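You operate a simulated robot arm through the tools that you are given. There is no shell and no other tool. Be economical: measure what you need, move in short steps, check, and stop when the job is done.

Carry out the task below with a simulated two-armed robot. There is one attempt and no reset: what you move stays moved.

JOB
Put the scoop from the tool shelf by the right rails on the small table. Put the green block from the far rail table on the wall side on the shelf under the side table. Stack the shaker marked "seed" from the wheeled table on top of the shaker that says "herbs". Fetch the carton that says "seals" from the shelf under the service table and set it on top of the lids on the far rail table on the wall side. Push the yellow drawer shut. Put the pan with a blue handle on the wall bench away on the left top of the cold counter. Take the blue test piece and leave it on the shelf under the wall bench. Put the card on the middle rail table on the hall side away on the top of the well counter. Count the label rolls on the middle rail table on the hall side, then put as many of the cups from the middle rail table on the hall side on the near rail table on the hall side. Take the yellow bottle from the island bench and put it on top of the blue dustpan. Put the blue scoop on the island bench away on the top of the wash table. Pull the crumb drawer by the green guide open. Any order will do. Set down upright: carton, card, cup, bottle.

It is judged by the outcome, as a careful person would: the job done as asked, and still so three seconds after it is handed in. It fails if anything else is knocked over, pushed out of place, dropped, spilled or broken. A push-on lid holds only when it is set on centred and level and pressed home; a screw cap is set on level and turned clockwise until tight.

ROBOT AND FRAMES
Two 6-joint arms with two-finger parallel grippers on one trunk, on a base that drives. Base frame: it is fixed to the floor where the robot stands at the start and does not move with it; the origin is under the middle of the robot, x ahead of it, y to its left, z up. Lengths are in mm, angles in degrees, forces in N, time in s.
The left shoulder is at the start at [60, 187, 897], the right one opposite. With the tool pointing down near the work surface each hand reaches from about 100 to 460 mm from the robot's upright axis, wherever it stands, measured 20 degrees to its own side. Places, roughly: blue scoop (19x7x4 cm) [6500, 700, 900]; blue test piece [-2000, 0, 1000]; bottle [6500, 500, 1000]; card [3750, -500, 750]; carton [-1750, -2500, 250]; crumb drawer by the green guide [2500, 4100, 600]; cup (7x7x8 cm) [3500, -500, 700]; dustpan (23x15x4 cm) [6200, 600, 900]; green block (8x10x4 cm) [800, -1700, 700]; label roll (8x8x5 cm) [3600, 0, 700]; left top of the cold counter [6400, 4800, 900]; lids (19x24x6 cm) [800, -1200, 700]; near rail table on the hall side [3600, 700, 700]; pan with a blue handle (15x15x10 cm) [-1800, -1000, 900]; scoop (19x7x4 cm) [500, 100, 600]; shaker [1000, -2500, 750]; shelf under the side table [1100, 2700, 300]; shelf under the wall bench [-2000, -500, 300]; small table [3100, -2200, 800]; top of the wash table [4100, 6400, 900]; top of the well counter (19x122 cm) [5240, 1080, 880]; yellow drawer [-1600, -1100, 800]. Payload 1.57 kg a hand.
The TCP of each hand is the grasp point between the finger pads, 30 mm short of the fingertips. In the tool frame z runs along the fingers and y along their closing line. Largest opening 110 mm; finger width 24, thickness 12; the body of the gripper, 48 by 112 mm, starts 78 mm behind the TCP.
Orientation is that of the tool frame in the base frame, as a unit quaternion [w, x, y, z]. With the fingers straight down and closing along the base's y, the tool's x points along the base's -x, its y along +y and its z along -z.

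CONTROLS
- The arms move only by the tool drive_tool. It takes "left_series", "right_series" or both (then of equal length, played together; a hand with none holds still); each is one flat list of numbers, 7 for each row, row after row: the turn, a rotation vector about the tool's x, y, z in units of 120 degrees (1.0 is 120 degrees), then the shift along the tool's x, y, z in units of 200 mm (1.0 is 200 mm), then the closure, from 0 (fully open) to 1 (shut). In form: [wx, wy, wz, dx, dy, dz, hand, wx, wy, wz, dx, dy, dz, hand, ...]. A call has 1 to 12 rows; each row is the pose to reach, as a shift and turn from the pose commanded when the call began, along the tool's axes at that moment. A call with a number of a shift or a turn outside -1 to 1 is refused whole. Rows are played at 5 a second. More than 50 mm and 8.6 degrees between two rows, or a gripper value outside its range, and nothing of the call is played. Where a pose cannot be reached the arm comes as near as it can. A force on the tool above 40 N (or 10 N above the force at the start of the call, whichever is more), or a blocked arm, ends the call early, and 0.2 s more pass. Each finger travels about 153 mm/s and halts on what it meets, pressing with about 29 N; the grip force reading is that of the motor and also rises with nothing between the fingers. The clock runs only during rows and for 0.2 s after the last one: add rows that repeat a pose to give the fingers time. It gives the time, the measured TCP pose, the force on the tool (base axes), the opening and the grip force at its end, in the units of the frame above (readings bear some noise), with the torque about the TCP (base axes, N m) and any sound that the robot's microphone picked up.
- Cameras (640 x 400 px; columns grow to the right, rows downward): "scene" is now at [4.3, 13.4, 1443.5]; the picture's right is [0.07, -1.00, 0.00], its down [-0.82, -0.06, -0.57] and it looks along [0.57, 0.04, -0.82] (base axes); focal length 262 px, centre (320, 200). "left" rides on the left gripper at [70, -16, -141] in its tool frame; the picture's right is [0.23, 0.97, 0.00], its down [-0.85, 0.20, -0.48] and it looks along [-0.47, 0.11, 0.88] (tool axes); focal length 222 px, centre (320, 200). "right" rides on the right gripper at [70, 16, -141] in its tool frame; the picture's right is [-0.23, 0.97, 0.00], its down [-0.86, -0.20, -0.48] and it looks along [-0.47, -0.11, 0.88] (tool axes); focal length 222 px, centre (320, 200). There is no depth. A picture from a camera that has moved, and an enlarged one, comes with that camera's place and axes in the base frame and with its lens. The place of the scene camera against the robot may be out by one fixed shift of up to 25 mm in any direction.
- get_image(camera): a new picture of that camera. It takes no simulated time.
- raise_lower(by): slides the trunk up (or, below 0, down) by that many mm; the arms and the scene camera ride with it, the base frame stays. It gives what a move gives, with no picture.
- base_move(legs): drives the robot by 1 to 6 legs, each [ahead, left, turn to the left] in mm, mm and degrees, along the robot's own axes; the way and the turn of a leg run together, so that a leg with both is an arc; at most 1500 mm and 180 degrees a leg. The arms and the cameras ride along, it lands a little off, and it stops where it bumps. It gives what a move gives.
- turn_head(pan, tilt): turns the head with the scene camera to pan (to the left, within 86 degrees either way) and tilt (down, from -29 to 69), counted from straight ahead of the robot. It gives what a move gives.
- zoom(camera, box): a new picture of the part [left, top, right, bottom] of that camera's present view, enlarged. It takes no simulated time.
- sign_off(): hands the job in; it is judged then, once.

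Go step by step. Nothing tells you exact positions but the pictures and the camera data: compare them with the known pose of the tool, close in by small moves and look again before you grip or let go. The budget is 567 turns and 370 pictures, counting those below and the enlarged ones. Unless the task says otherwise, let go and move clear before handing in, and close with one line.

The tools are called after "Emit:" as a command line: name --argument value ..., lists and objects as JSON in quotes. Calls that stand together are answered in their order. drive_tool: Moves the arms, as the interface text tells. Its arguments: {"type":"object","properties":{"left_series":{"type":"array","items":{"type":"number"}},"right_series":{"type":"array","items":{"type":"number"}}},"required":[]} The other tools are called the same way: raise_lower (by) slides the trunk up or down; base_move (legs) drives the base; turn_head (pan, tilt) turns the head that bears the scene camera; get_image (camera) takes a picture; zoom (camera, box) takes an enlarged picture of a part of a camera's view; sign_off () hands the job in.

At the start:

```text
clock: 0.0
left_ee_pos: [432.2, 287.3, 893.1]
left_tcp_rot: [0.0, 0.0, 1.0, 0.0]
left_contact_force: [0.4, 0.6, -0.7]
left_ft_torque: [0.01, -0.02, 0.02]
left_finger_gap: 109.8
left_grip_force: 0.0
right_ee_pos: [332.1, -87.6, 867.7]
right_tcp_rot: [0.0, 0.0, 1.0, 0.0]
right_contact_force: [-0.4, 0.8, -0.7]
right_ft_torque: [0.03, -0.01, -0.01]
right_finger_gap: 109.9
right_grip_force: 0.1
trunk travel left (down, up): [-525.0, 465.0]
robot x, y, heading: [-4.1, -1.5, 0.1]
head pan, tilt: [4.3, 54.9]
```

scene: 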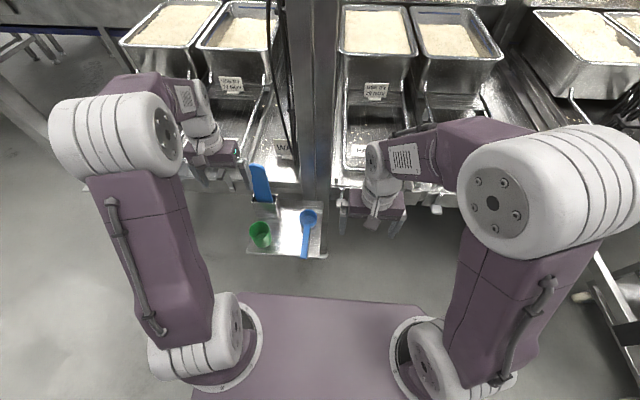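
right: 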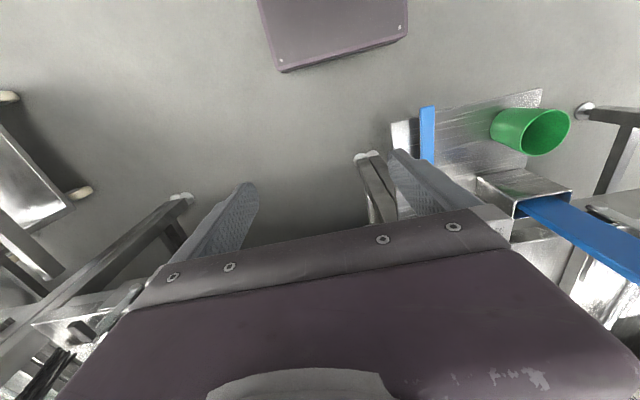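
left: 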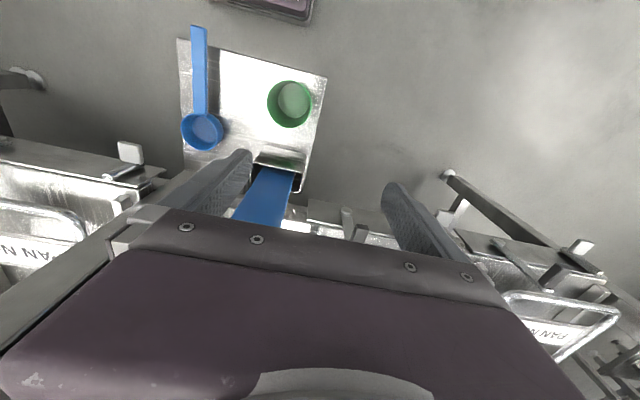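

The tool shelf is right ahead with a blue scoop, a green cup and a blade in a holder. I'll zoom in, then look around to learn the layout.

Emit:
zoom --camera "scene" --box '[220, 150, 380, 270]'

Emit:
turn_head --pan 0 --tilt 15

Emit:
get_image --camera "scene"

Emit:
turn_head --pan -75 --tilt 20

Emit:
get_image --camera "scene"

Emit:
turn_head --pan 75 --tilt 20

Emit:
get_image --camera "scene"

```text
3.33 times, centred on (300, 210) of scene
camera zoom: at [4.3, 13.4, 1443.5], right [0.07, -1.0, 0.0], down [-0.82, -0.06, -0.57], along [0.57, 0.04, -0.82], focal length 874 px, centre (387, 167)
```

zoom: 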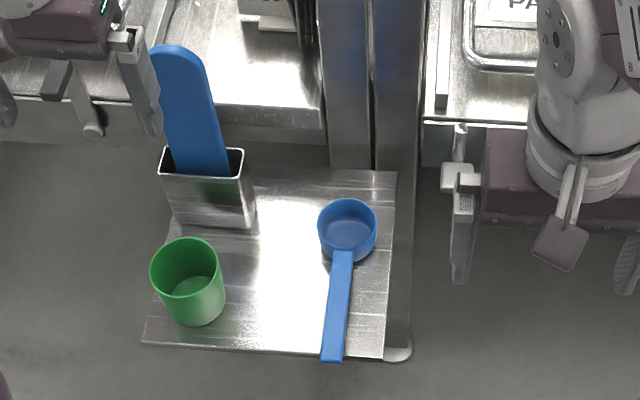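

```text
clock: 1.1
left_ee_pos: [432.2, 287.7, 892.9]
left_tcp_rot: [0.0, 0.0, 1.0, 0.0]
left_contact_force: [0.4, -0.5, 0.2]
left_ft_torque: [-0.03, -0.01, 0.01]
left_finger_gap: 109.9
left_grip_force: 0.0
right_ee_pos: [332.5, -87.3, 867.0]
right_tcp_rot: [0.0, -0.001, 1.0, -0.001]
right_contact_force: [0.4, 0.0, -0.1]
right_ft_torque: [0.01, 0.0, -0.03]
right_finger_gap: 110.1
right_grip_force: 0.1
trunk travel left (down, up): [-525.0, 465.0]
robot x, y, heading: [1.6, -0.9, -0.1]
head pan, tilt: [0.0, 15.0]
```

```text
365 pictures are left
camera scene: at [25.7, 8.1, 1503.6], right [0.0, -1.0, 0.0], down [-0.26, 0.0, -0.97], along [0.97, 0.0, -0.26], focal length 262 px, centre (320, 200)
```

scene: 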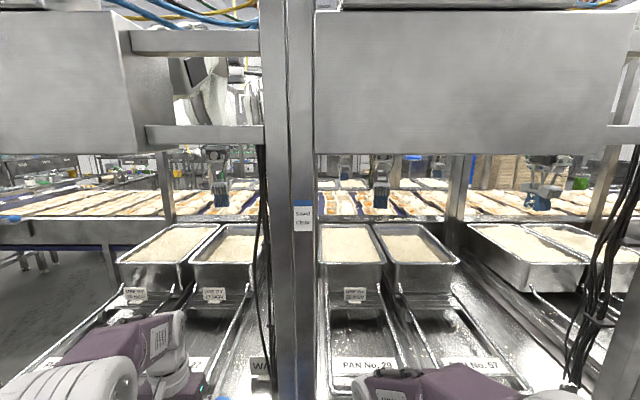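

```text
clock: 2.5
left_ee_pos: [432.3, 286.9, 893.1]
left_tcp_rot: [0.0, 0.001, 1.0, -0.001]
left_contact_force: [0.3, 0.6, 0.1]
left_ft_torque: [0.02, -0.02, 0.02]
left_finger_gap: 110.0
left_grip_force: 0.1
right_ee_pos: [333.2, -87.9, 867.3]
right_tcp_rot: [0.0, -0.001, 1.0, 0.0]
right_contact_force: [-0.4, 0.7, -1.2]
right_ft_torque: [0.0, 0.02, -0.01]
right_finger_gap: 110.0
right_grip_force: 0.1
trunk travel left (down, up): [-525.0, 465.0]
robot x, y, heading: [-0.6, -2.7, 0.3]
head pan, tilt: [-75.0, 20.0]
```

```text
364 pictures are left
camera scene: at [-43.5, -81.9, 1495.6], right [-0.97, -0.26, 0.0], down [-0.09, 0.33, -0.94], along [0.24, -0.91, -0.34], focal length 262 px, centre (320, 200)
```

scene: 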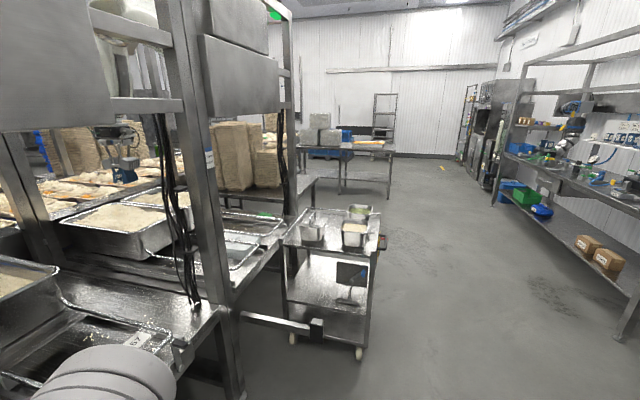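

```text
clock: 4.9
left_ee_pos: [433.6, 287.6, 893.7]
left_tcp_rot: [0.0, 0.0, 1.0, 0.001]
left_contact_force: [0.4, 0.6, 0.0]
left_ft_torque: [0.0, 0.01, 0.02]
left_finger_gap: 110.1
left_grip_force: 0.1
right_ee_pos: [331.8, -88.6, 866.7]
right_tcp_rot: [0.0, 0.0, 1.0, -0.001]
right_contact_force: [0.2, -0.1, 0.3]
right_ft_torque: [0.03, 0.03, 0.0]
right_finger_gap: 109.8
right_grip_force: 0.1
trunk travel left (down, up): [-525.0, 465.0]
robot x, y, heading: [1.8, 1.4, -0.4]
head pan, tilt: [75.0, 20.0]
```

```text
363 pictures are left
camera scene: at [-43.5, 98.0, 1495.6], right [0.97, -0.26, 0.0], down [-0.09, -0.33, -0.94], along [0.24, 0.91, -0.34], focal length 262 px, centre (320, 200)
```

scene: 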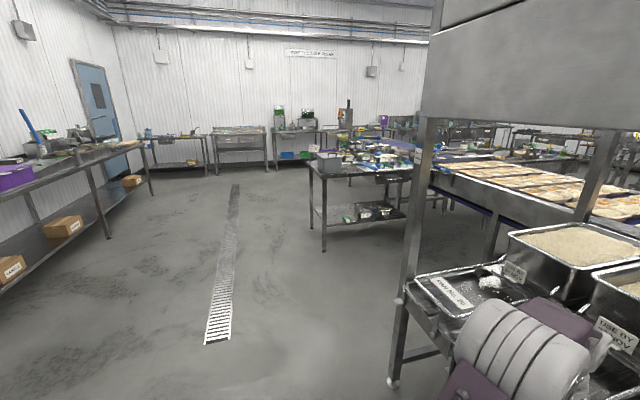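

The scoop handle lies roughly along x at about (340–455, 92, ~620), on the left hand's side. I'll bring the left hand over it at its present height, with the right hand making room, and look.

Emit:
drive_tool --left_series '[0, 0, 0, 0.06, -0.2, 0, 0, 0, 0, 0, 0.12, -0.4, 0, 0, 0, 0, 0, 0.18, -0.6, 0, 0, 0, 0, 0, 0.235, -0.8, 0, 0, 0, 0, 0, 0.235, -0.975, 0, 0, 0, 0, 0, 0.235, -0.975, 0, 0]' --right_series '[0, 0, 0, 0, -0.2, 0, 0, 0, 0, 0, 0, -0.4, 0, 0, 0, 0, 0, 0, -0.5, 0, 0, 0, 0, 0, 0, -0.6, 0, 0, 0, 0, 0, 0, -0.6, 0, 0, 0, 0, 0, 0, -0.6, 0, 0]'

Emit:
get_image --camera "left"

Emit:
turn_head --pan 0 --tilt 58

Emit:
get_image --camera "scene"

```text
clock: 6.3
left_ee_pos: [385.3, 92.4, 892.9]
left_tcp_rot: [0.0, 0.0, 1.0, 0.0]
left_contact_force: [-1.1, -0.2, 0.5]
left_ft_torque: [-0.02, 0.01, 0.03]
left_finger_gap: 109.9
left_grip_force: 0.0
right_ee_pos: [332.8, -207.9, 867.4]
right_tcp_rot: [-0.001, 0.001, 1.0, 0.0]
right_contact_force: [-0.8, -0.2, -0.4]
right_ft_torque: [0.0, -0.01, 0.0]
right_finger_gap: 109.8
right_grip_force: 0.1
trunk travel left (down, up): [-525.0, 465.0]
robot x, y, heading: [-2.7, -1.0, -0.3]
head pan, tilt: [75.0, 20.0]
```

```text
362 pictures are left
camera left: at [314.0, 75.1, 1033.6], right [-0.23, 0.97, 0.0], down [0.85, 0.2, 0.48], along [0.47, 0.11, -0.88], focal length 222 px, centre (320, 200)
```

left: 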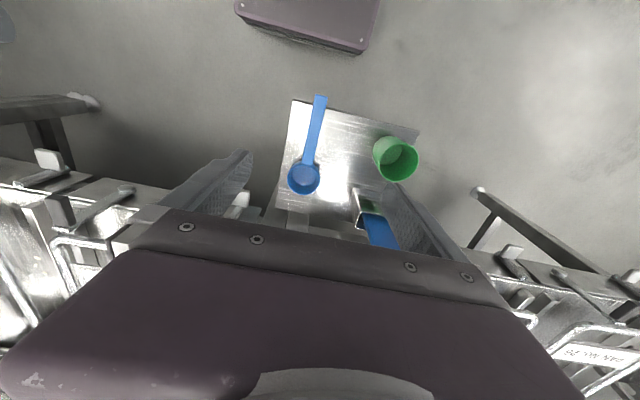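

```text
clock: 7.8
left_ee_pos: [384.7, 93.4, 892.0]
left_tcp_rot: [0.0, -0.001, 1.0, -0.001]
left_contact_force: [0.5, 0.0, -0.2]
left_ft_torque: [-0.04, 0.0, 0.0]
left_finger_gap: 110.1
left_grip_force: 0.0
right_ee_pos: [333.2, -208.4, 866.5]
right_tcp_rot: [0.0, 0.0, 1.0, 0.0]
right_contact_force: [0.2, 1.4, 0.3]
right_ft_torque: [0.03, 0.02, 0.01]
right_finger_gap: 109.6
right_grip_force: 0.0
trunk travel left (down, up): [-525.0, 465.0]
robot x, y, heading: [2.0, -1.0, 0.1]
head pan, tilt: [0.0, 58.0]
```

```text
361 pictures are left
camera scene: at [1.2, 8.0, 1439.8], right [0.0, -1.0, 0.0], down [-0.85, 0.0, -0.53], along [0.53, 0.0, -0.85], focal length 262 px, centre (320, 200)
```

scene: 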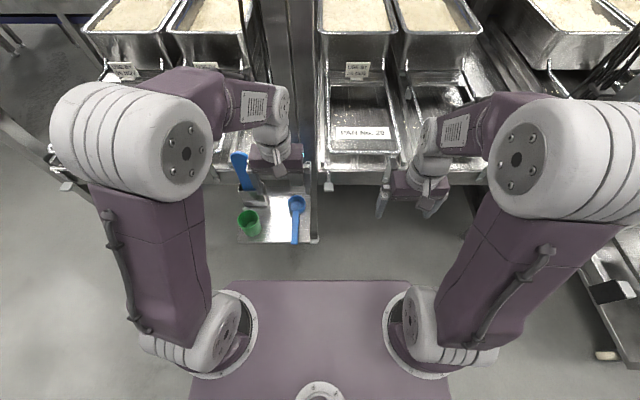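

The wrist camera puts the handle at x 342–455, y about 82. I'll align the hand, lower the trunk 200 mm and look again.

Emit:
raise_lower --by -200

Emit:
drive_tool --left_series '[0, 0, 0, -0.03, -0.05, 0, 0.4, 0, 0, 0, -0.03, -0.05, 0, 0.4]'

Emit:
get_image --camera "left"

```text
clock: 9.9
left_ee_pos: [385.1, 92.4, 692.9]
left_tcp_rot: [0.0, 0.0, 1.0, 0.0]
left_contact_force: [-1.0, 0.6, 0.0]
left_ft_torque: [-0.02, 0.01, -0.01]
left_finger_gap: 110.0
left_grip_force: 0.1
right_ee_pos: [331.6, -208.2, 667.4]
right_tcp_rot: [0.0, 0.0, 1.0, -0.001]
right_contact_force: [-0.2, 0.2, 0.1]
right_ft_torque: [-0.02, 0.0, 0.04]
right_finger_gap: 110.1
right_grip_force: 0.0
trunk travel left (down, up): [-325.0, 665.0]
robot x, y, heading: [3.8, -0.5, 0.1]
head pan, tilt: [0.0, 58.0]
```

```text
clock: 10.5
left_ee_pos: [391.0, 82.4, 693.9]
left_tcp_rot: [0.0, 0.0, 1.0, 0.0]
left_contact_force: [0.0, 0.5, -0.2]
left_ft_torque: [-0.01, 0.01, 0.03]
left_finger_gap: 66.1
left_grip_force: 0.2
right_ee_pos: [330.8, -206.9, 666.4]
right_tcp_rot: [-0.001, 0.0, 1.0, 0.0]
right_contact_force: [-0.4, 0.2, 0.1]
right_ft_torque: [-0.02, 0.02, -0.02]
right_finger_gap: 110.1
right_grip_force: 0.0
trunk travel left (down, up): [-325.0, 665.0]
robot x, y, heading: [0.1, -3.8, 0.1]
head pan, tilt: [0.0, 58.0]
```

```text
360 pictures are left
camera left: at [320.6, 65.4, 833.5], right [-0.23, 0.97, 0.0], down [0.85, 0.2, 0.48], along [0.47, 0.11, -0.88], focal length 222 px, centre (320, 200)
```

left: 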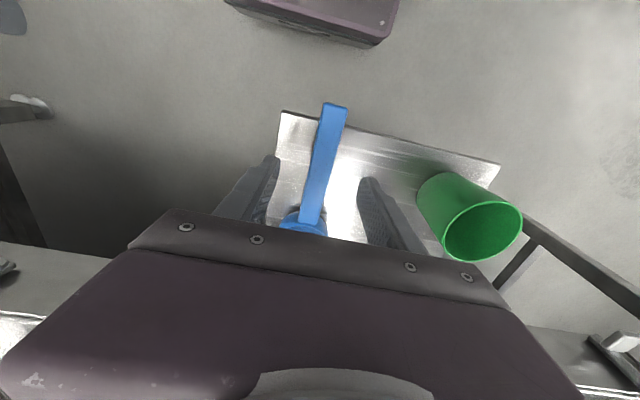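

The handle sits between the fingers at about z 632. I'll lower to z 634 and close.

Emit:
drive_tool --left_series '[0, 0, 0, 0, 0, 0.15, 0.4, 0, 0, 0, 0, 0, 0.3, 0.4, 0, 0, 0, 0, 0, 0.3, 1, 0, 0, 0, 0, 0, 0.3, 1, 0, 0, 0, 0, 0, 0.3, 1]'

Emit:
get_image --camera "left"

```text
clock: 11.7
left_ee_pos: [391.5, 81.8, 632.6]
left_tcp_rot: [0.001, 0.0, 1.0, 0.001]
left_contact_force: [1.6, -1.0, 0.7]
left_ft_torque: [-0.03, 0.04, -0.01]
left_finger_gap: 20.8
left_grip_force: 29.0
right_ee_pos: [331.9, -207.4, 667.0]
right_tcp_rot: [0.0, -0.001, 1.0, 0.001]
right_contact_force: [-0.3, -0.6, -0.1]
right_ft_torque: [0.01, 0.02, -0.01]
right_finger_gap: 109.9
right_grip_force: 0.0
trunk travel left (down, up): [-325.0, 665.0]
robot x, y, heading: [-2.2, 2.0, 0.1]
head pan, tilt: [0.0, 58.0]
```

```text
359 pictures are left
camera left: at [320.6, 65.3, 773.1], right [-0.23, 0.97, 0.0], down [0.85, 0.2, 0.48], along [0.47, 0.11, -0.88], focal length 222 px, centre (320, 200)
```

left: 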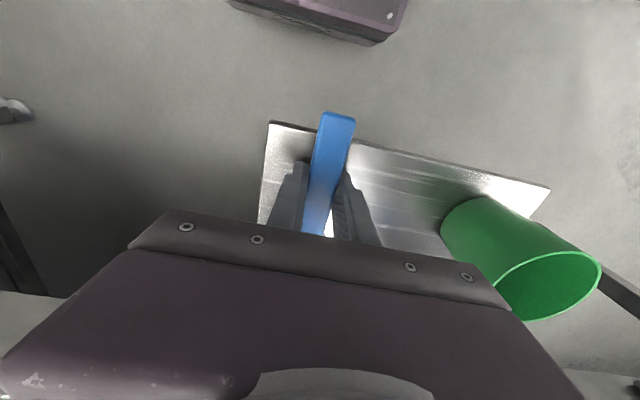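

The scoop is gripped (20.8 mm). I'll lift it clear with the trunk and check it's held, then back away.

Emit:
raise_lower --by 250

Emit:
base_move --legs '[[-450, 0, 0]]'

Emit:
get_image --camera "scene"

```text
clock: 14.3
left_ee_pos: [392.1, 82.6, 881.5]
left_tcp_rot: [0.001, 0.0, 1.0, 0.0]
left_contact_force: [-0.8, 0.0, -1.1]
left_ft_torque: [0.0, 0.05, 0.02]
left_finger_gap: 21.0
left_grip_force: 29.6
right_ee_pos: [332.8, -207.8, 917.1]
right_tcp_rot: [0.0, 0.001, 1.0, 0.0]
right_contact_force: [0.4, 0.5, 0.3]
right_ft_torque: [0.0, 0.03, 0.0]
right_finger_gap: 110.0
right_grip_force: 0.1
trunk travel left (down, up): [-575.0, 415.0]
robot x, y, heading: [-1.7, -0.3, -0.1]
head pan, tilt: [0.0, 58.0]
```

```text
clock: 17.0
left_ee_pos: [-56.4, 82.0, 882.9]
left_tcp_rot: [0.001, -0.001, 1.0, 0.0]
left_contact_force: [0.1, 0.0, -0.3]
left_ft_torque: [-0.03, 0.04, 0.01]
left_finger_gap: 21.1
left_grip_force: 29.1
right_ee_pos: [-115.3, -208.5, 917.8]
right_tcp_rot: [0.0, -0.002, 1.0, 0.0]
right_contact_force: [0.4, -0.3, -0.5]
right_ft_torque: [0.02, -0.01, 0.01]
right_finger_gap: 110.1
right_grip_force: 0.0
trunk travel left (down, up): [-575.0, 415.0]
robot x, y, heading: [-447.2, 3.0, -0.1]
head pan, tilt: [0.0, 58.0]
```

```text
358 pictures are left
camera scene: at [-446.9, 7.7, 1489.8], right [0.0, -1.0, 0.0], down [-0.85, 0.0, -0.53], along [0.53, 0.0, -0.85], focal length 262 px, centre (320, 200)
```

scene: 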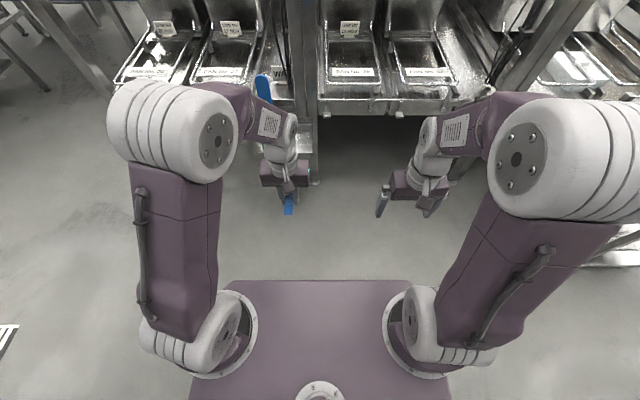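

The scoop is held and I'm clear. I'll turn right and drive along the aisle at x ≈ -700 to look at the far end.

Emit:
base_move --legs '[[-250, 0, 0], [0, 0, -90], [1100, 0, 0]]'

Emit:
turn_head --pan 30 --tilt 20

Emit:
get_image --camera "scene"

Emit:
turn_head --pan -60 --tilt 25

Emit:
get_image --camera "scene"

```text
clock: 27.9
left_ee_pos: [-624.2, -1487.0, 880.8]
left_tcp_rot: [0.0, 0.708, 0.707, 0.0]
left_contact_force: [-0.7, -0.1, -1.1]
left_ft_torque: [0.08, 0.0, -0.02]
left_finger_gap: 21.1
left_grip_force: 28.5
right_ee_pos: [-914.3, -1427.5, 916.6]
right_tcp_rot: [0.0, 0.708, 0.707, 0.0]
right_contact_force: [-0.5, -0.2, -0.4]
right_ft_torque: [0.01, -0.06, -0.02]
right_finger_gap: 110.3
right_grip_force: 0.0
trunk travel left (down, up): [-575.0, 415.0]
robot x, y, heading: [-706.9, -1095.2, -90.0]
head pan, tilt: [0.0, 58.0]
```

```text
clock: 28.9
left_ee_pos: [-624.9, -1486.2, 881.7]
left_tcp_rot: [0.0, 0.708, 0.706, 0.0]
left_contact_force: [0.9, 0.9, 0.0]
left_ft_torque: [0.08, 0.0, -0.04]
left_finger_gap: 20.9
left_grip_force: 28.5
right_ee_pos: [-915.0, -1427.3, 915.6]
right_tcp_rot: [0.0, 0.708, 0.707, 0.0]
right_contact_force: [-0.9, 0.0, -0.6]
right_ft_torque: [0.02, 0.0, -0.01]
right_finger_gap: 110.3
right_grip_force: 0.1
trunk travel left (down, up): [-575.0, 415.0]
robot x, y, heading: [-705.2, -1099.0, -90.4]
head pan, tilt: [30.0, 20.0]
```

```text
357 pictures are left
camera scene: at [-667.2, -1108.6, 1545.5], right [-0.87, -0.5, 0.0], down [-0.17, 0.3, -0.94], along [0.47, -0.81, -0.34], focal length 262 px, centre (320, 200)
```

scene: 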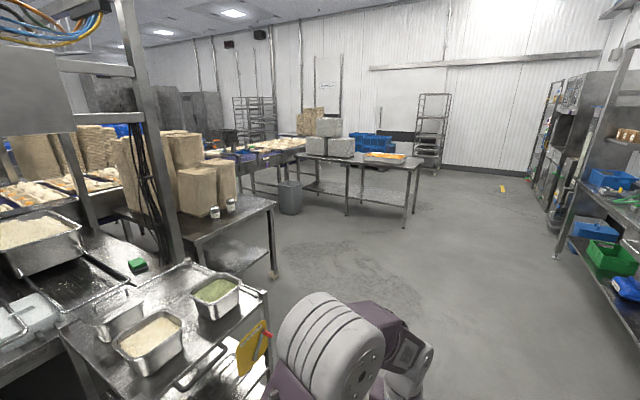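

```text
clock: 30.6
left_ee_pos: [-624.2, -1486.4, 882.8]
left_tcp_rot: [0.0, 0.708, 0.706, 0.0]
left_contact_force: [-0.7, -1.1, -1.1]
left_ft_torque: [0.06, -0.01, -0.01]
left_finger_gap: 21.0
left_grip_force: 28.8
right_ee_pos: [-914.4, -1427.0, 917.5]
right_tcp_rot: [0.0, 0.708, 0.706, -0.001]
right_contact_force: [-1.0, 0.3, -0.4]
right_ft_torque: [-0.02, 0.01, -0.01]
right_finger_gap: 109.9
right_grip_force: 0.0
trunk travel left (down, up): [-575.0, 415.0]
robot x, y, heading: [-705.7, -1096.4, -90.1]
head pan, tilt: [-60.0, 25.0]
```

```text
356 pictures are left
camera scene: at [-793.4, -1073.7, 1537.5], right [-0.5, 0.87, 0.0], down [0.37, 0.21, -0.91], along [-0.79, -0.45, -0.42], focal length 262 px, centre (320, 200)
```

scene: 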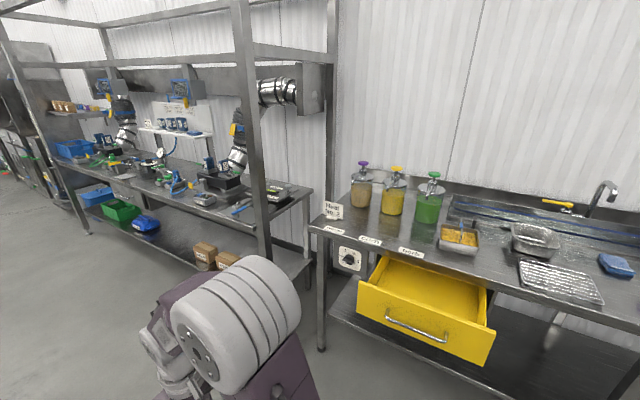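

The yellow drawer, cartons and shakers are in view: shakers on the table end by the sacks, cartons on the shelf at the right. I'll drive further down to look for the way round to the hall side.

Emit:
base_move --legs '[[1500, 0, 0], [600, 0, 0], [0, 0, 90]]'

Emit:
turn_head --pan -15 --tilt 18

Emit:
get_image --camera "scene"

```text
clock: 44.8
left_ee_pos: [-305.0, -3105.5, 882.8]
left_tcp_rot: [-0.001, 0.0, 1.0, 0.001]
left_contact_force: [0.5, 0.2, -0.9]
left_ft_torque: [-0.02, 0.07, 0.0]
left_finger_gap: 21.0
left_grip_force: 28.8
right_ee_pos: [-363.6, -3396.0, 916.5]
right_tcp_rot: [0.0, -0.001, 1.0, 0.0]
right_contact_force: [-0.5, -0.4, -0.9]
right_ft_torque: [0.0, 0.02, 0.01]
right_finger_gap: 109.9
right_grip_force: 0.0
trunk travel left (down, up): [-575.0, 415.0]
robot x, y, heading: [-694.6, -3187.5, -0.1]
head pan, tilt: [-60.0, 25.0]
```

```text
clock: 45.9
left_ee_pos: [-304.2, -3105.1, 882.8]
left_tcp_rot: [0.0, 0.0, 1.0, 0.0]
left_contact_force: [0.1, 1.0, 0.1]
left_ft_torque: [-0.02, 0.07, -0.02]
left_finger_gap: 20.9
left_grip_force: 28.9
right_ee_pos: [-365.1, -3395.7, 917.1]
right_tcp_rot: [-0.001, 0.0, 1.0, 0.0]
right_contact_force: [0.2, -0.1, -0.8]
right_ft_torque: [0.04, 0.01, 0.02]
right_finger_gap: 110.1
right_grip_force: 0.0
trunk travel left (down, up): [-575.0, 415.0]
robot x, y, heading: [-696.0, -3188.5, 0.0]
head pan, tilt: [-15.0, 18.0]
```

```text
355 pictures are left
camera scene: at [-673.8, -3204.0, 1548.8], right [-0.26, -0.97, 0.0], down [-0.3, 0.08, -0.95], along [0.92, -0.25, -0.31], focal length 262 px, centre (320, 200)
```

scene: 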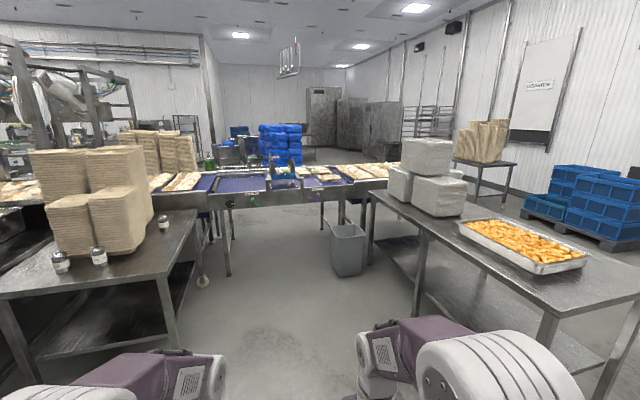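

The conveyor closes the middle; shakers stand on the wheeled table at left. I'll zoom in on them and on the right-hand end.

Emit:
zoom --camera "scene" --box '[0, 180, 200, 305]'

Emit:
zoom --camera "scene" --box '[340, 100, 640, 290]'

```text
3.20 times, centred on (100, 242) of scene
camera zoom: at [-673.8, -3204.0, 1548.8], right [-0.26, -0.97, 0.0], down [-0.3, 0.08, -0.95], along [0.92, -0.25, -0.31], focal length 839 px, centre (1024, 64)
```

zoom: 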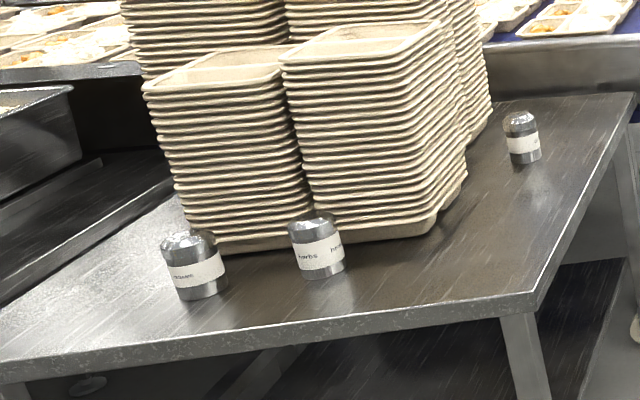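

```text
2.11 times, centred on (490, 195) of scene
camera zoom: at [-673.8, -3204.0, 1548.8], right [-0.26, -0.97, 0.0], down [-0.3, 0.08, -0.95], along [0.92, -0.25, -0.31], focal length 552 px, centre (-38, 210)
```

zoom: 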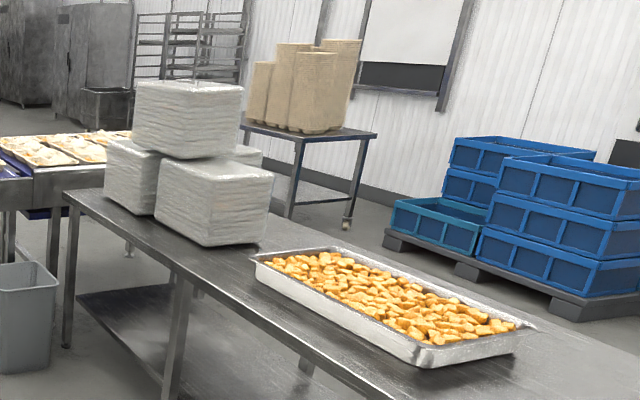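

The shakers look roughly 90 mm wide. I'll zoom tighter to read the labels.

Emit:
zoom --camera "scene" --box '[40, 240, 120, 290]'

Emit:
zoom --camera "scene" --box '[147, 208, 179, 236]'

```text
8.00 times, centred on (80, 265) of scene
camera zoom: at [-673.8, -3204.0, 1548.8], right [-0.26, -0.97, 0.0], down [-0.3, 0.08, -0.95], along [0.92, -0.25, -0.31], focal length 2097 px, centre (2240, -320)
```

zoom: 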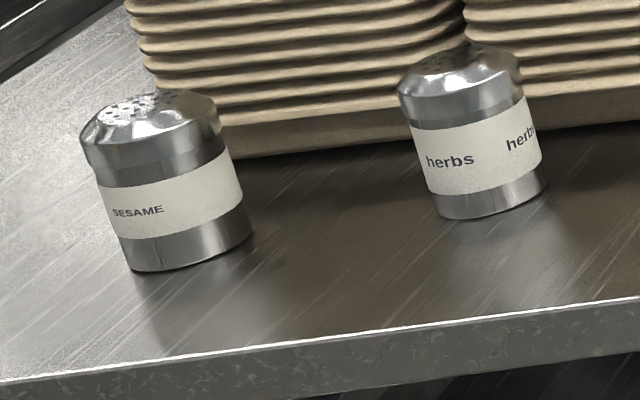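

```text
14.29 times, centred on (163, 222) of scene
camera zoom: at [-673.8, -3204.0, 1548.8], right [-0.26, -0.97, 0.0], down [-0.3, 0.08, -0.95], along [0.92, -0.25, -0.31], focal length 3744 px, centre (2563, -114)
```

zoom: 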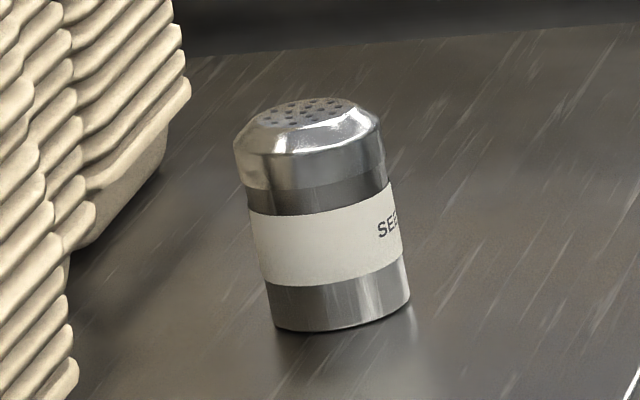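

Seed is the far shaker (≈1390, −2535); herbs ≈ (951, −2320). I'll deliver the scoop first: go around the end of the grey-box table and look.

Emit:
base_move --legs '[[0, -1300, 0], [0, -1000, 0]]'

Emit:
turn_head --pan 0 --tilt 18

Emit:
get_image --camera "scene"

```text
clock: 57.2
left_ee_pos: [-304.0, -5403.0, 881.5]
left_tcp_rot: [0.0, 0.002, 1.0, 0.0]
left_contact_force: [0.5, -0.5, -0.5]
left_ft_torque: [0.0, 0.05, 0.0]
left_finger_gap: 21.1
left_grip_force: 29.2
right_ee_pos: [-364.4, -5693.2, 916.4]
right_tcp_rot: [0.0, 0.002, 1.0, 0.0]
right_contact_force: [-0.4, 0.8, -0.6]
right_ft_torque: [-0.03, 0.0, 0.01]
right_finger_gap: 110.0
right_grip_force: 0.0
trunk travel left (down, up): [-575.0, 415.0]
robot x, y, heading: [-697.2, -5480.6, -0.3]
head pan, tilt: [-15.0, 18.0]
```

```text
clock: 58.0
left_ee_pos: [-304.0, -5401.6, 883.1]
left_tcp_rot: [0.0, 0.001, 1.0, 0.0]
left_contact_force: [-0.1, 0.1, -0.1]
left_ft_torque: [0.03, 0.07, -0.03]
left_finger_gap: 21.0
left_grip_force: 29.0
right_ee_pos: [-364.7, -5691.7, 917.2]
right_tcp_rot: [0.0, 0.002, 1.0, 0.0]
right_contact_force: [-0.5, -0.3, -0.2]
right_ft_torque: [-0.03, 0.03, 0.0]
right_finger_gap: 110.0
right_grip_force: 0.1
trunk travel left (down, up): [-575.0, 415.0]
robot x, y, heading: [-695.6, -5485.4, -0.3]
head pan, tilt: [0.0, 18.0]
```

```text
350 pictures are left
camera scene: at [-669.8, -5475.7, 1548.8], right [0.0, -1.0, 0.0], down [-0.31, 0.0, -0.95], along [0.95, 0.0, -0.31], focal length 262 px, centre (320, 200)
```

scene: 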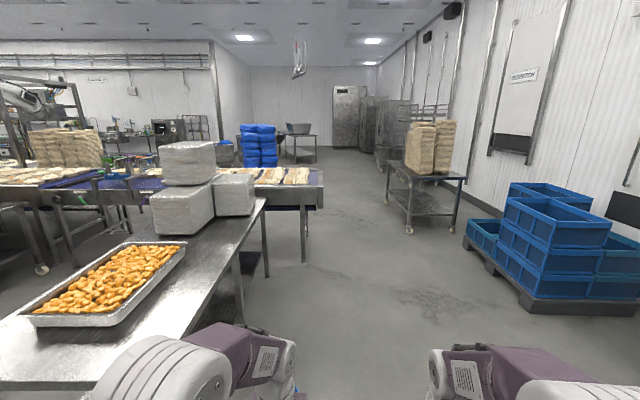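

The way is clear between the conveyor end and the sack table, centred around y ≈ −5950. I'll drive up to it and check clearance.

Emit:
base_move --legs '[[0, -450, 0], [1500, 0, 0], [300, 0, 0]]'

Emit:
get_image --camera "scene"

```text
clock: 69.3
left_ee_pos: [1477.6, -5845.1, 881.8]
left_tcp_rot: [0.0, -0.003, 1.0, 0.0]
left_contact_force: [0.1, 0.2, 0.7]
left_ft_torque: [0.03, 0.08, 0.0]
left_finger_gap: 21.2
left_grip_force: 29.2
right_ee_pos: [1417.9, -6137.1, 916.6]
right_tcp_rot: [-0.001, -0.003, 1.0, 0.0]
right_contact_force: [-0.3, -0.2, -0.4]
right_ft_torque: [-0.01, 0.03, -0.02]
right_finger_gap: 110.0
right_grip_force: 0.0
trunk travel left (down, up): [-575.0, 415.0]
robot x, y, heading: [1085.6, -5927.2, 0.5]
head pan, tilt: [0.0, 18.0]
```

```text
349 pictures are left
camera scene: at [1112.2, -5922.7, 1548.8], right [0.01, -1.0, 0.0], down [-0.31, 0.0, -0.95], along [0.95, 0.01, -0.31], focal length 262 px, centre (320, 200)
```

scene: 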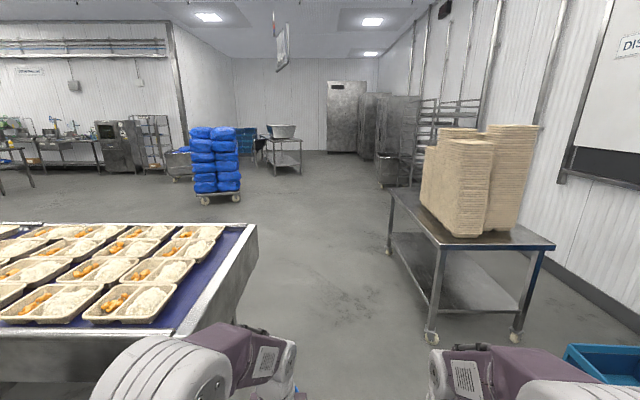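

Passage is about 1.1 m wide; going straight through, then looking left along the hall side.

Emit:
base_move --legs '[[1500, 0, 0], [1000, 0, 0], [0, 0, 90]]'

Emit:
get_image --camera "scene"

```text
clock: 85.3
left_ee_pos: [3498.7, -5530.3, 882.2]
left_tcp_rot: [0.0, 0.707, -0.707, 0.0]
left_contact_force: [0.2, -0.2, 0.4]
left_ft_torque: [-0.07, -0.02, -0.01]
left_finger_gap: 21.1
left_grip_force: 29.2
right_ee_pos: [3790.7, -5590.6, 915.9]
right_tcp_rot: [0.0, 0.707, -0.707, 0.0]
right_contact_force: [-0.4, 0.4, -0.5]
right_ft_torque: [-0.03, -0.03, -0.02]
right_finger_gap: 110.1
right_grip_force: 0.0
trunk travel left (down, up): [-575.0, 415.0]
robot x, y, heading: [3581.3, -5919.2, 90.0]
head pan, tilt: [0.0, 18.0]
```

```text
348 pictures are left
camera scene: at [3575.1, -5880.4, 1548.8], right [1.0, 0.0, 0.0], down [0.0, -0.31, -0.95], along [0.0, 0.95, -0.31], focal length 262 px, centre (320, 200)
```

scene: 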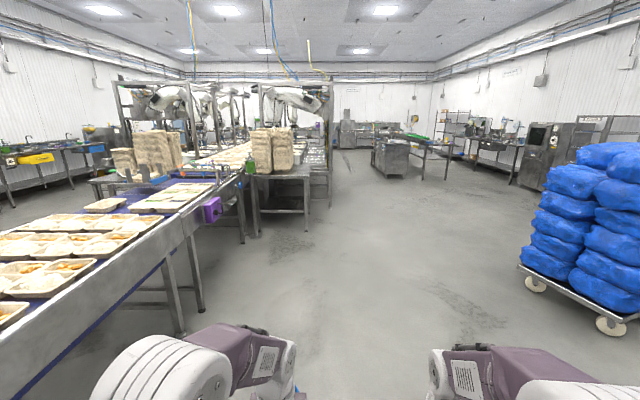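

The small table is at the end ahead-left, with tray stacks on it. I'll drive nearer and look at its top.

Emit:
base_move --legs '[[1500, 0, 0], [1000, 250, 0]]'

Emit:
turn_head --pan 5 --tilt 35

Emit:
get_image --camera "scene"

```text
clock: 97.7
left_ee_pos: [3252.1, -3021.1, 883.4]
left_tcp_rot: [0.0, -0.705, 0.71, 0.0]
left_contact_force: [-0.5, 0.4, -0.6]
left_ft_torque: [-0.05, 0.04, -0.01]
left_finger_gap: 21.1
left_grip_force: 29.1
right_ee_pos: [3542.5, -3083.3, 915.6]
right_tcp_rot: [0.0, -0.705, 0.71, -0.001]
right_contact_force: [0.4, 0.3, -0.6]
right_ft_torque: [-0.02, -0.02, -0.01]
right_finger_gap: 110.0
right_grip_force: 0.0
trunk travel left (down, up): [-575.0, 415.0]
robot x, y, heading: [3336.6, -3414.0, 89.7]
head pan, tilt: [0.0, 18.0]
```

```text
clock: 98.5
left_ee_pos: [3252.2, -3022.4, 882.1]
left_tcp_rot: [0.0, -0.705, 0.71, 0.001]
left_contact_force: [0.5, 0.5, -1.1]
left_ft_torque: [-0.05, 0.02, 0.04]
left_finger_gap: 21.3
left_grip_force: 28.5
right_ee_pos: [3541.3, -3083.8, 916.9]
right_tcp_rot: [-0.001, -0.705, 0.709, 0.0]
right_contact_force: [0.1, -0.8, 0.2]
right_ft_torque: [-0.01, 0.02, 0.0]
right_finger_gap: 110.1
right_grip_force: 0.0
trunk travel left (down, up): [-575.0, 415.0]
robot x, y, heading: [3333.1, -3411.0, 89.6]
head pan, tilt: [5.0, 35.0]
```

```text
347 pictures are left
camera scene: at [3317.1, -3377.8, 1521.8], right [1.0, 0.08, 0.0], down [0.05, -0.57, -0.82], along [-0.07, 0.82, -0.57], focal length 262 px, centre (320, 200)
```

scene: 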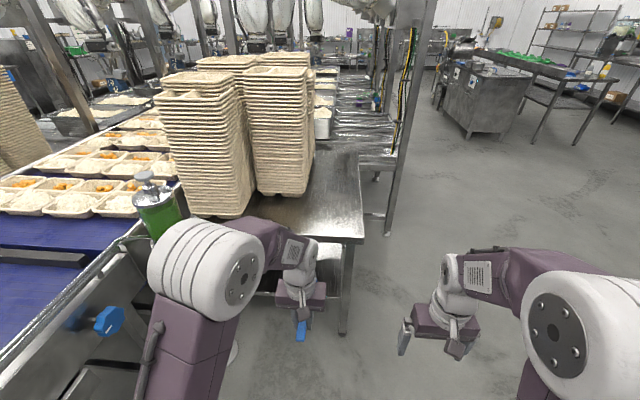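

Free strip of table top is x 3200–3425, y −2600…−1780. I'll raise a bit and bring the scoop over about (3330, −2480).

Emit:
raise_lower --by 80

Emit:
base_move --legs '[[540, -80, 0.3]]'

Emit:
turn_head --pan 10 --tilt 55

Emit:
get_image --camera "left"

Emit:
get_image --camera "scene"

```text
clock: 99.7
left_ee_pos: [3251.9, -3022.8, 963.0]
left_tcp_rot: [0.0, -0.704, 0.71, 0.0]
left_contact_force: [-0.3, -0.6, -0.6]
left_ft_torque: [-0.06, 0.0, -0.03]
left_finger_gap: 21.2
left_grip_force: 28.4
right_ee_pos: [3542.7, -3082.8, 997.0]
right_tcp_rot: [0.0, -0.706, 0.709, 0.0]
right_contact_force: [-0.7, 0.0, -0.5]
right_ft_torque: [0.01, 0.03, -0.01]
right_finger_gap: 110.0
right_grip_force: 0.2
trunk travel left (down, up): [-655.0, 335.0]
robot x, y, heading: [3334.2, -3415.5, 89.8]
head pan, tilt: [5.0, 35.0]
```

```text
clock: 102.8
left_ee_pos: [3333.6, -2489.0, 962.7]
left_tcp_rot: [0.0, -0.706, 0.708, 0.0]
left_contact_force: [0.0, 0.2, -0.7]
left_ft_torque: [-0.02, 0.0, 0.05]
left_finger_gap: 21.2
left_grip_force: 29.2
right_ee_pos: [3623.5, -2550.4, 996.7]
right_tcp_rot: [0.001, -0.706, 0.709, 0.0]
right_contact_force: [0.6, -0.2, -0.3]
right_ft_torque: [-0.02, 0.0, 0.0]
right_finger_gap: 109.9
right_grip_force: 0.1
trunk travel left (down, up): [-655.0, 335.0]
robot x, y, heading: [3411.2, -2885.2, 89.8]
head pan, tilt: [5.0, 35.0]
```

```text
clock: 103.6
left_ee_pos: [3333.1, -2489.0, 962.7]
left_tcp_rot: [0.001, -0.706, 0.709, 0.0]
left_contact_force: [0.5, -0.2, -0.3]
left_ft_torque: [-0.03, 0.0, -0.01]
left_finger_gap: 21.0
left_grip_force: 29.2
right_ee_pos: [3624.7, -2550.4, 997.4]
right_tcp_rot: [0.001, -0.706, 0.708, 0.0]
right_contact_force: [-0.1, 0.8, -0.5]
right_ft_torque: [-0.02, 0.03, 0.01]
right_finger_gap: 110.0
right_grip_force: 0.1
trunk travel left (down, up): [-655.0, 335.0]
robot x, y, heading: [3414.0, -2880.0, 89.8]
head pan, tilt: [10.0, 55.0]
```

```text
346 pictures are left
camera left: at [3348.6, -2559.9, 1103.3], right [-0.97, -0.22, 0.0], down [-0.2, 0.86, 0.48], along [-0.11, 0.47, -0.88], focal length 222 px, centre (320, 200)
```

left: 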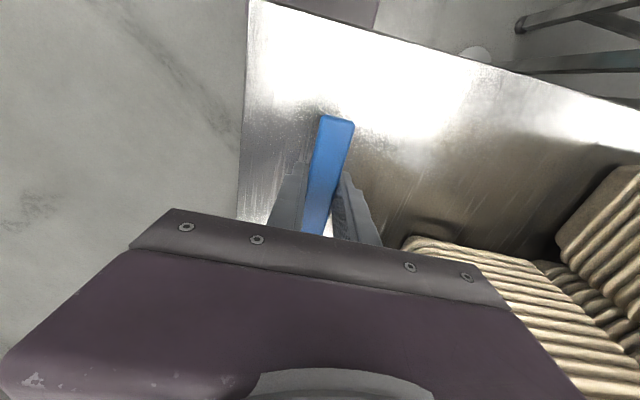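

```text
345 pictures are left
camera scene: at [3394.3, -2861.6, 1573.5], right [0.99, 0.17, 0.0], down [0.14, -0.81, -0.57], along [-0.1, 0.57, -0.82], focal length 262 px, centre (320, 200)
```

scene: 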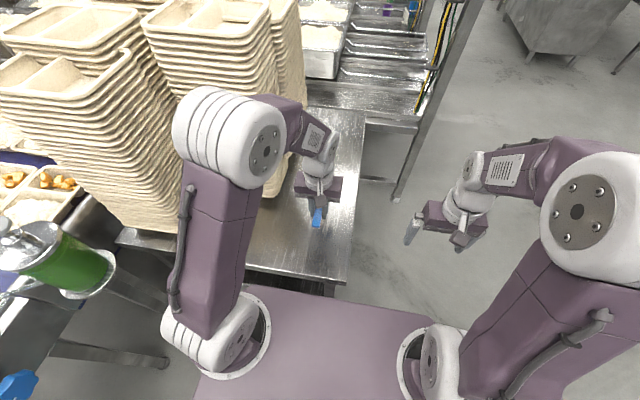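

Over the table with ~100 mm clear of the tray stacks. Lowering by trunk and viewing.

Emit:
raise_lower --by -100

Emit:
get_image --camera "left"

Emit:
zoom --camera "scene" --box '[260, 130, 380, 250]'

```text
clock: 105.0
left_ee_pos: [3334.1, -2489.1, 862.1]
left_tcp_rot: [0.0, -0.706, 0.708, 0.0]
left_contact_force: [-0.1, -0.8, -0.9]
left_ft_torque: [-0.05, -0.01, 0.01]
left_finger_gap: 20.9
left_grip_force: 28.7
right_ee_pos: [3623.1, -2549.1, 897.2]
right_tcp_rot: [0.0, -0.707, 0.708, 0.0]
right_contact_force: [-0.1, 0.4, -0.6]
right_ft_torque: [0.0, 0.0, -0.01]
right_finger_gap: 110.2
right_grip_force: 0.0
trunk travel left (down, up): [-555.0, 435.0]
robot x, y, heading: [3418.1, -2882.6, 90.0]
head pan, tilt: [10.0, 55.0]
```

```text
344 pictures are left
camera left: at [3348.6, -2560.0, 1003.3], right [-0.97, -0.22, 0.0], down [-0.2, 0.86, 0.48], along [-0.11, 0.47, -0.88], focal length 222 px, centre (320, 200)
```

left: 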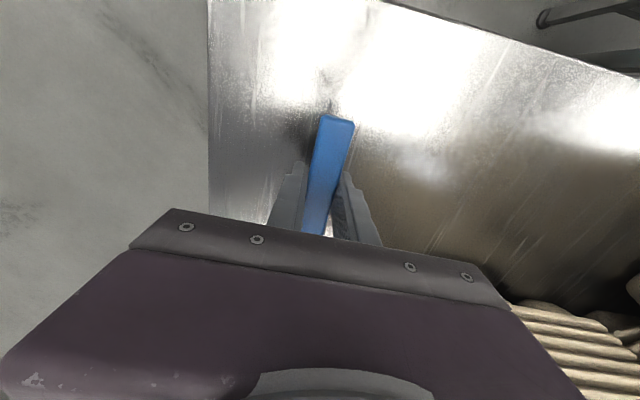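

```text
3.33 times, centred on (320, 190) of scene
camera zoom: at [3394.3, -2861.7, 1473.5], right [0.99, 0.17, 0.0], down [0.14, -0.81, -0.57], along [-0.1, 0.57, -0.82], focal length 874 px, centre (320, 233)
```

zoom: 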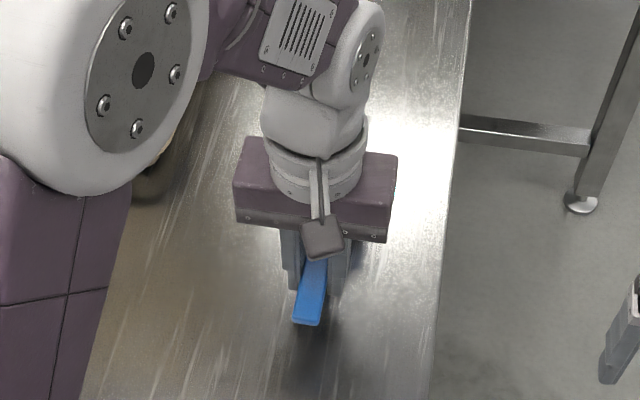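

Table top is at z ≈ 795, so the scoop should touch at TCP ≈ 830. Descending in small steps.

Emit:
drive_tool --left_series '[0, 0, 0, 0, 0, 0.06, 1, 0, 0, 0, 0, 0, 0.12, 1, 0, 0, 0, 0, 0, 0.12, 1]'

Emit:
drive_tool --left_series '[0, 0, 0, 0, 0, 0.02, 1, 0, 0, 0, 0, 0, 0.02, 1]'

Emit:
drive_tool --left_series '[0, 0, 0, 0, 0, 0.015, 1, 0, 0, 0, 0, 0, 0.015, 1]'

Emit:
get_image --camera "left"

```text
clock: 105.8
left_ee_pos: [3332.3, -2489.4, 838.1]
left_tcp_rot: [0.0, -0.706, 0.709, -0.001]
left_contact_force: [0.4, -0.4, -0.3]
left_ft_torque: [-0.06, 0.04, 0.0]
left_finger_gap: 21.0
left_grip_force: 29.0
right_ee_pos: [3623.5, -2550.3, 896.6]
right_tcp_rot: [0.0, -0.707, 0.708, 0.0]
right_contact_force: [0.5, 0.4, 0.7]
right_ft_torque: [-0.01, 0.0, 0.04]
right_finger_gap: 109.9
right_grip_force: 0.0
trunk travel left (down, up): [-555.0, 435.0]
robot x, y, heading: [3416.3, -2878.3, 89.7]
head pan, tilt: [10.0, 55.0]
```

```text
clock: 106.4
left_ee_pos: [3332.7, -2489.9, 834.4]
left_tcp_rot: [0.0, -0.706, 0.708, 0.0]
left_contact_force: [-0.2, 0.3, 1.3]
left_ft_torque: [-0.04, 0.01, -0.02]
left_finger_gap: 21.0
left_grip_force: 28.4
right_ee_pos: [3623.2, -2549.6, 896.4]
right_tcp_rot: [0.0, -0.706, 0.708, 0.0]
right_contact_force: [-1.0, 0.4, 0.6]
right_ft_torque: [0.04, -0.01, 0.02]
right_finger_gap: 110.1
right_grip_force: 0.2
trunk travel left (down, up): [-555.0, 435.0]
robot x, y, heading: [3415.0, -2879.9, 89.8]
head pan, tilt: [10.0, 55.0]
```

```text
clock: 107.0
left_ee_pos: [3333.0, -2488.6, 832.7]
left_tcp_rot: [0.001, -0.706, 0.709, 0.002]
left_contact_force: [-0.2, 0.4, 8.5]
left_ft_torque: [0.84, 0.03, 0.02]
left_finger_gap: 20.9
left_grip_force: 28.9
right_ee_pos: [3623.6, -2550.5, 896.7]
right_tcp_rot: [0.0, -0.707, 0.707, 0.0]
right_contact_force: [-0.3, -0.6, 0.1]
right_ft_torque: [-0.02, 0.02, -0.01]
right_finger_gap: 109.7
right_grip_force: 0.0
trunk travel left (down, up): [-555.0, 435.0]
robot x, y, heading: [3416.1, -2880.7, 89.7]
head pan, tilt: [10.0, 55.0]
```

```text
342 pictures are left
camera left: at [3348.7, -2559.9, 972.7], right [-0.97, -0.22, 0.0], down [-0.2, 0.85, 0.48], along [-0.11, 0.47, -0.88], focal length 222 px, centre (320, 200)
```

left: 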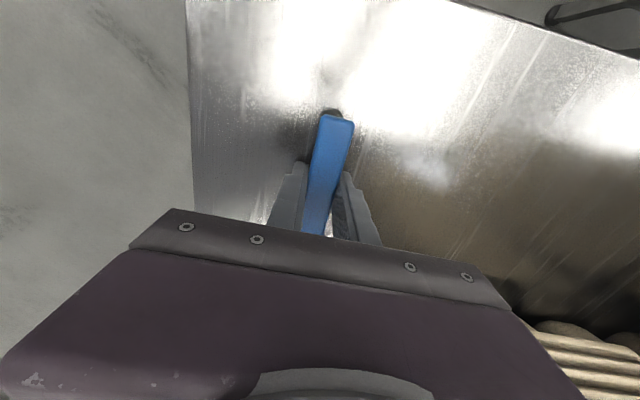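

Contact (8.5 N). Opening and lifting straight up.

Emit:
drive_tool --left_series '[0, 0, 0, 0, 0, 0.01, 0.7, 0, 0, 0, 0, 0, 0.01, 0.5, 0, 0, 0, 0, 0, 0.01, 0.4, 0, 0, 0, 0, 0, 0, 0.4, 0, 0, 0, 0, 0, -0.15, 0.4, 0, 0, 0, 0, 0, -0.35, 0.4, 0, 0, 0, 0, 0, -0.55, 0.4]'

Emit:
get_image --camera "left"

```text
clock: 108.6
left_ee_pos: [3331.9, -2490.2, 943.3]
left_tcp_rot: [0.0, -0.706, 0.709, 0.0]
left_contact_force: [0.5, 0.7, 0.0]
left_ft_torque: [0.01, 0.0, 0.01]
left_finger_gap: 65.7
left_grip_force: 0.0
right_ee_pos: [3624.1, -2549.5, 896.7]
right_tcp_rot: [0.0, -0.706, 0.708, 0.0]
right_contact_force: [-0.5, 0.6, -1.0]
right_ft_torque: [0.04, 0.01, 0.0]
right_finger_gap: 109.8
right_grip_force: 0.0
trunk travel left (down, up): [-555.0, 435.0]
robot x, y, heading: [3416.6, -2885.4, 89.7]
head pan, tilt: [10.0, 55.0]
```

```text
341 pictures are left
camera left: at [3347.8, -2561.0, 1083.9], right [-0.97, -0.22, 0.0], down [-0.2, 0.86, 0.48], along [-0.11, 0.47, -0.88], focal length 222 px, centre (320, 200)
```

left: 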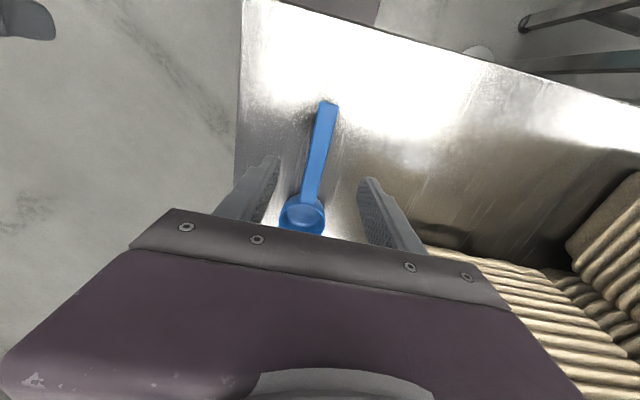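

Scoop is on the small table. Next: the middle hall-side rail table (card, cups, rolls). Backing off and driving along x ≈ 4350.

Emit:
base_move --legs '[[-400, 0, 0], [0, -950, 0], [1500, 0, 0], [1300, 0, 0], [0, 0, 90]]'

Emit:
turn_head --pan 0 --tilt 35

Emit:
get_image --camera "scene"

```text
clock: 132.6
left_ee_pos: [3981.9, -560.7, 942.4]
left_tcp_rot: [0.001, 1.0, -0.001, 0.0]
left_contact_force: [-0.4, 0.3, -0.5]
left_ft_torque: [0.01, 0.02, -0.02]
left_finger_gap: 66.0
left_grip_force: 0.1
right_ee_pos: [4042.1, -270.6, 897.7]
right_tcp_rot: [0.001, 1.0, -0.002, -0.001]
right_contact_force: [0.1, 0.0, -0.4]
right_ft_torque: [-0.04, -0.04, -0.01]
right_finger_gap: 110.1
right_grip_force: 0.0
trunk travel left (down, up): [-555.0, 435.0]
robot x, y, heading: [4373.9, -480.3, 179.7]
head pan, tilt: [10.0, 55.0]
```

```text
clock: 133.4
left_ee_pos: [3981.6, -561.5, 942.9]
left_tcp_rot: [0.0, 1.0, -0.002, 0.0]
left_contact_force: [0.7, -1.1, 0.0]
left_ft_torque: [-0.01, 0.01, -0.01]
left_finger_gap: 66.2
left_grip_force: 0.0
right_ee_pos: [4042.3, -270.3, 897.3]
right_tcp_rot: [0.0, 1.0, -0.002, 0.0]
right_contact_force: [-0.7, -0.1, 0.2]
right_ft_torque: [0.03, 0.01, 0.01]
right_finger_gap: 109.8
right_grip_force: 0.0
trunk travel left (down, up): [-555.0, 435.0]
robot x, y, heading: [4373.6, -480.5, 179.9]
head pan, tilt: [0.0, 35.0]
```

```text
340 pictures are left
camera scene: at [4337.6, -471.2, 1501.6], right [0.0, 1.0, 0.0], down [0.57, 0.0, -0.82], along [-0.82, 0.0, -0.57], focal length 262 px, centre (320, 200)
```

scene: 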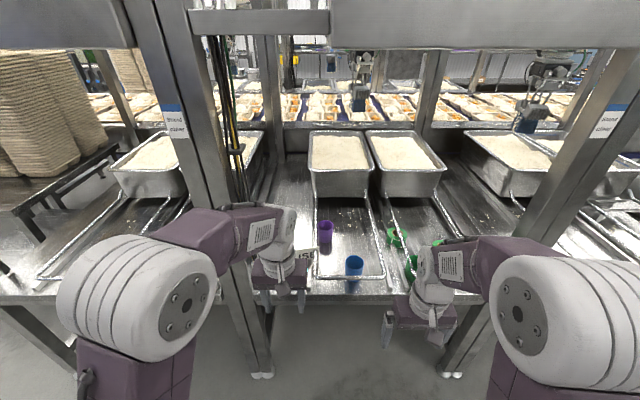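

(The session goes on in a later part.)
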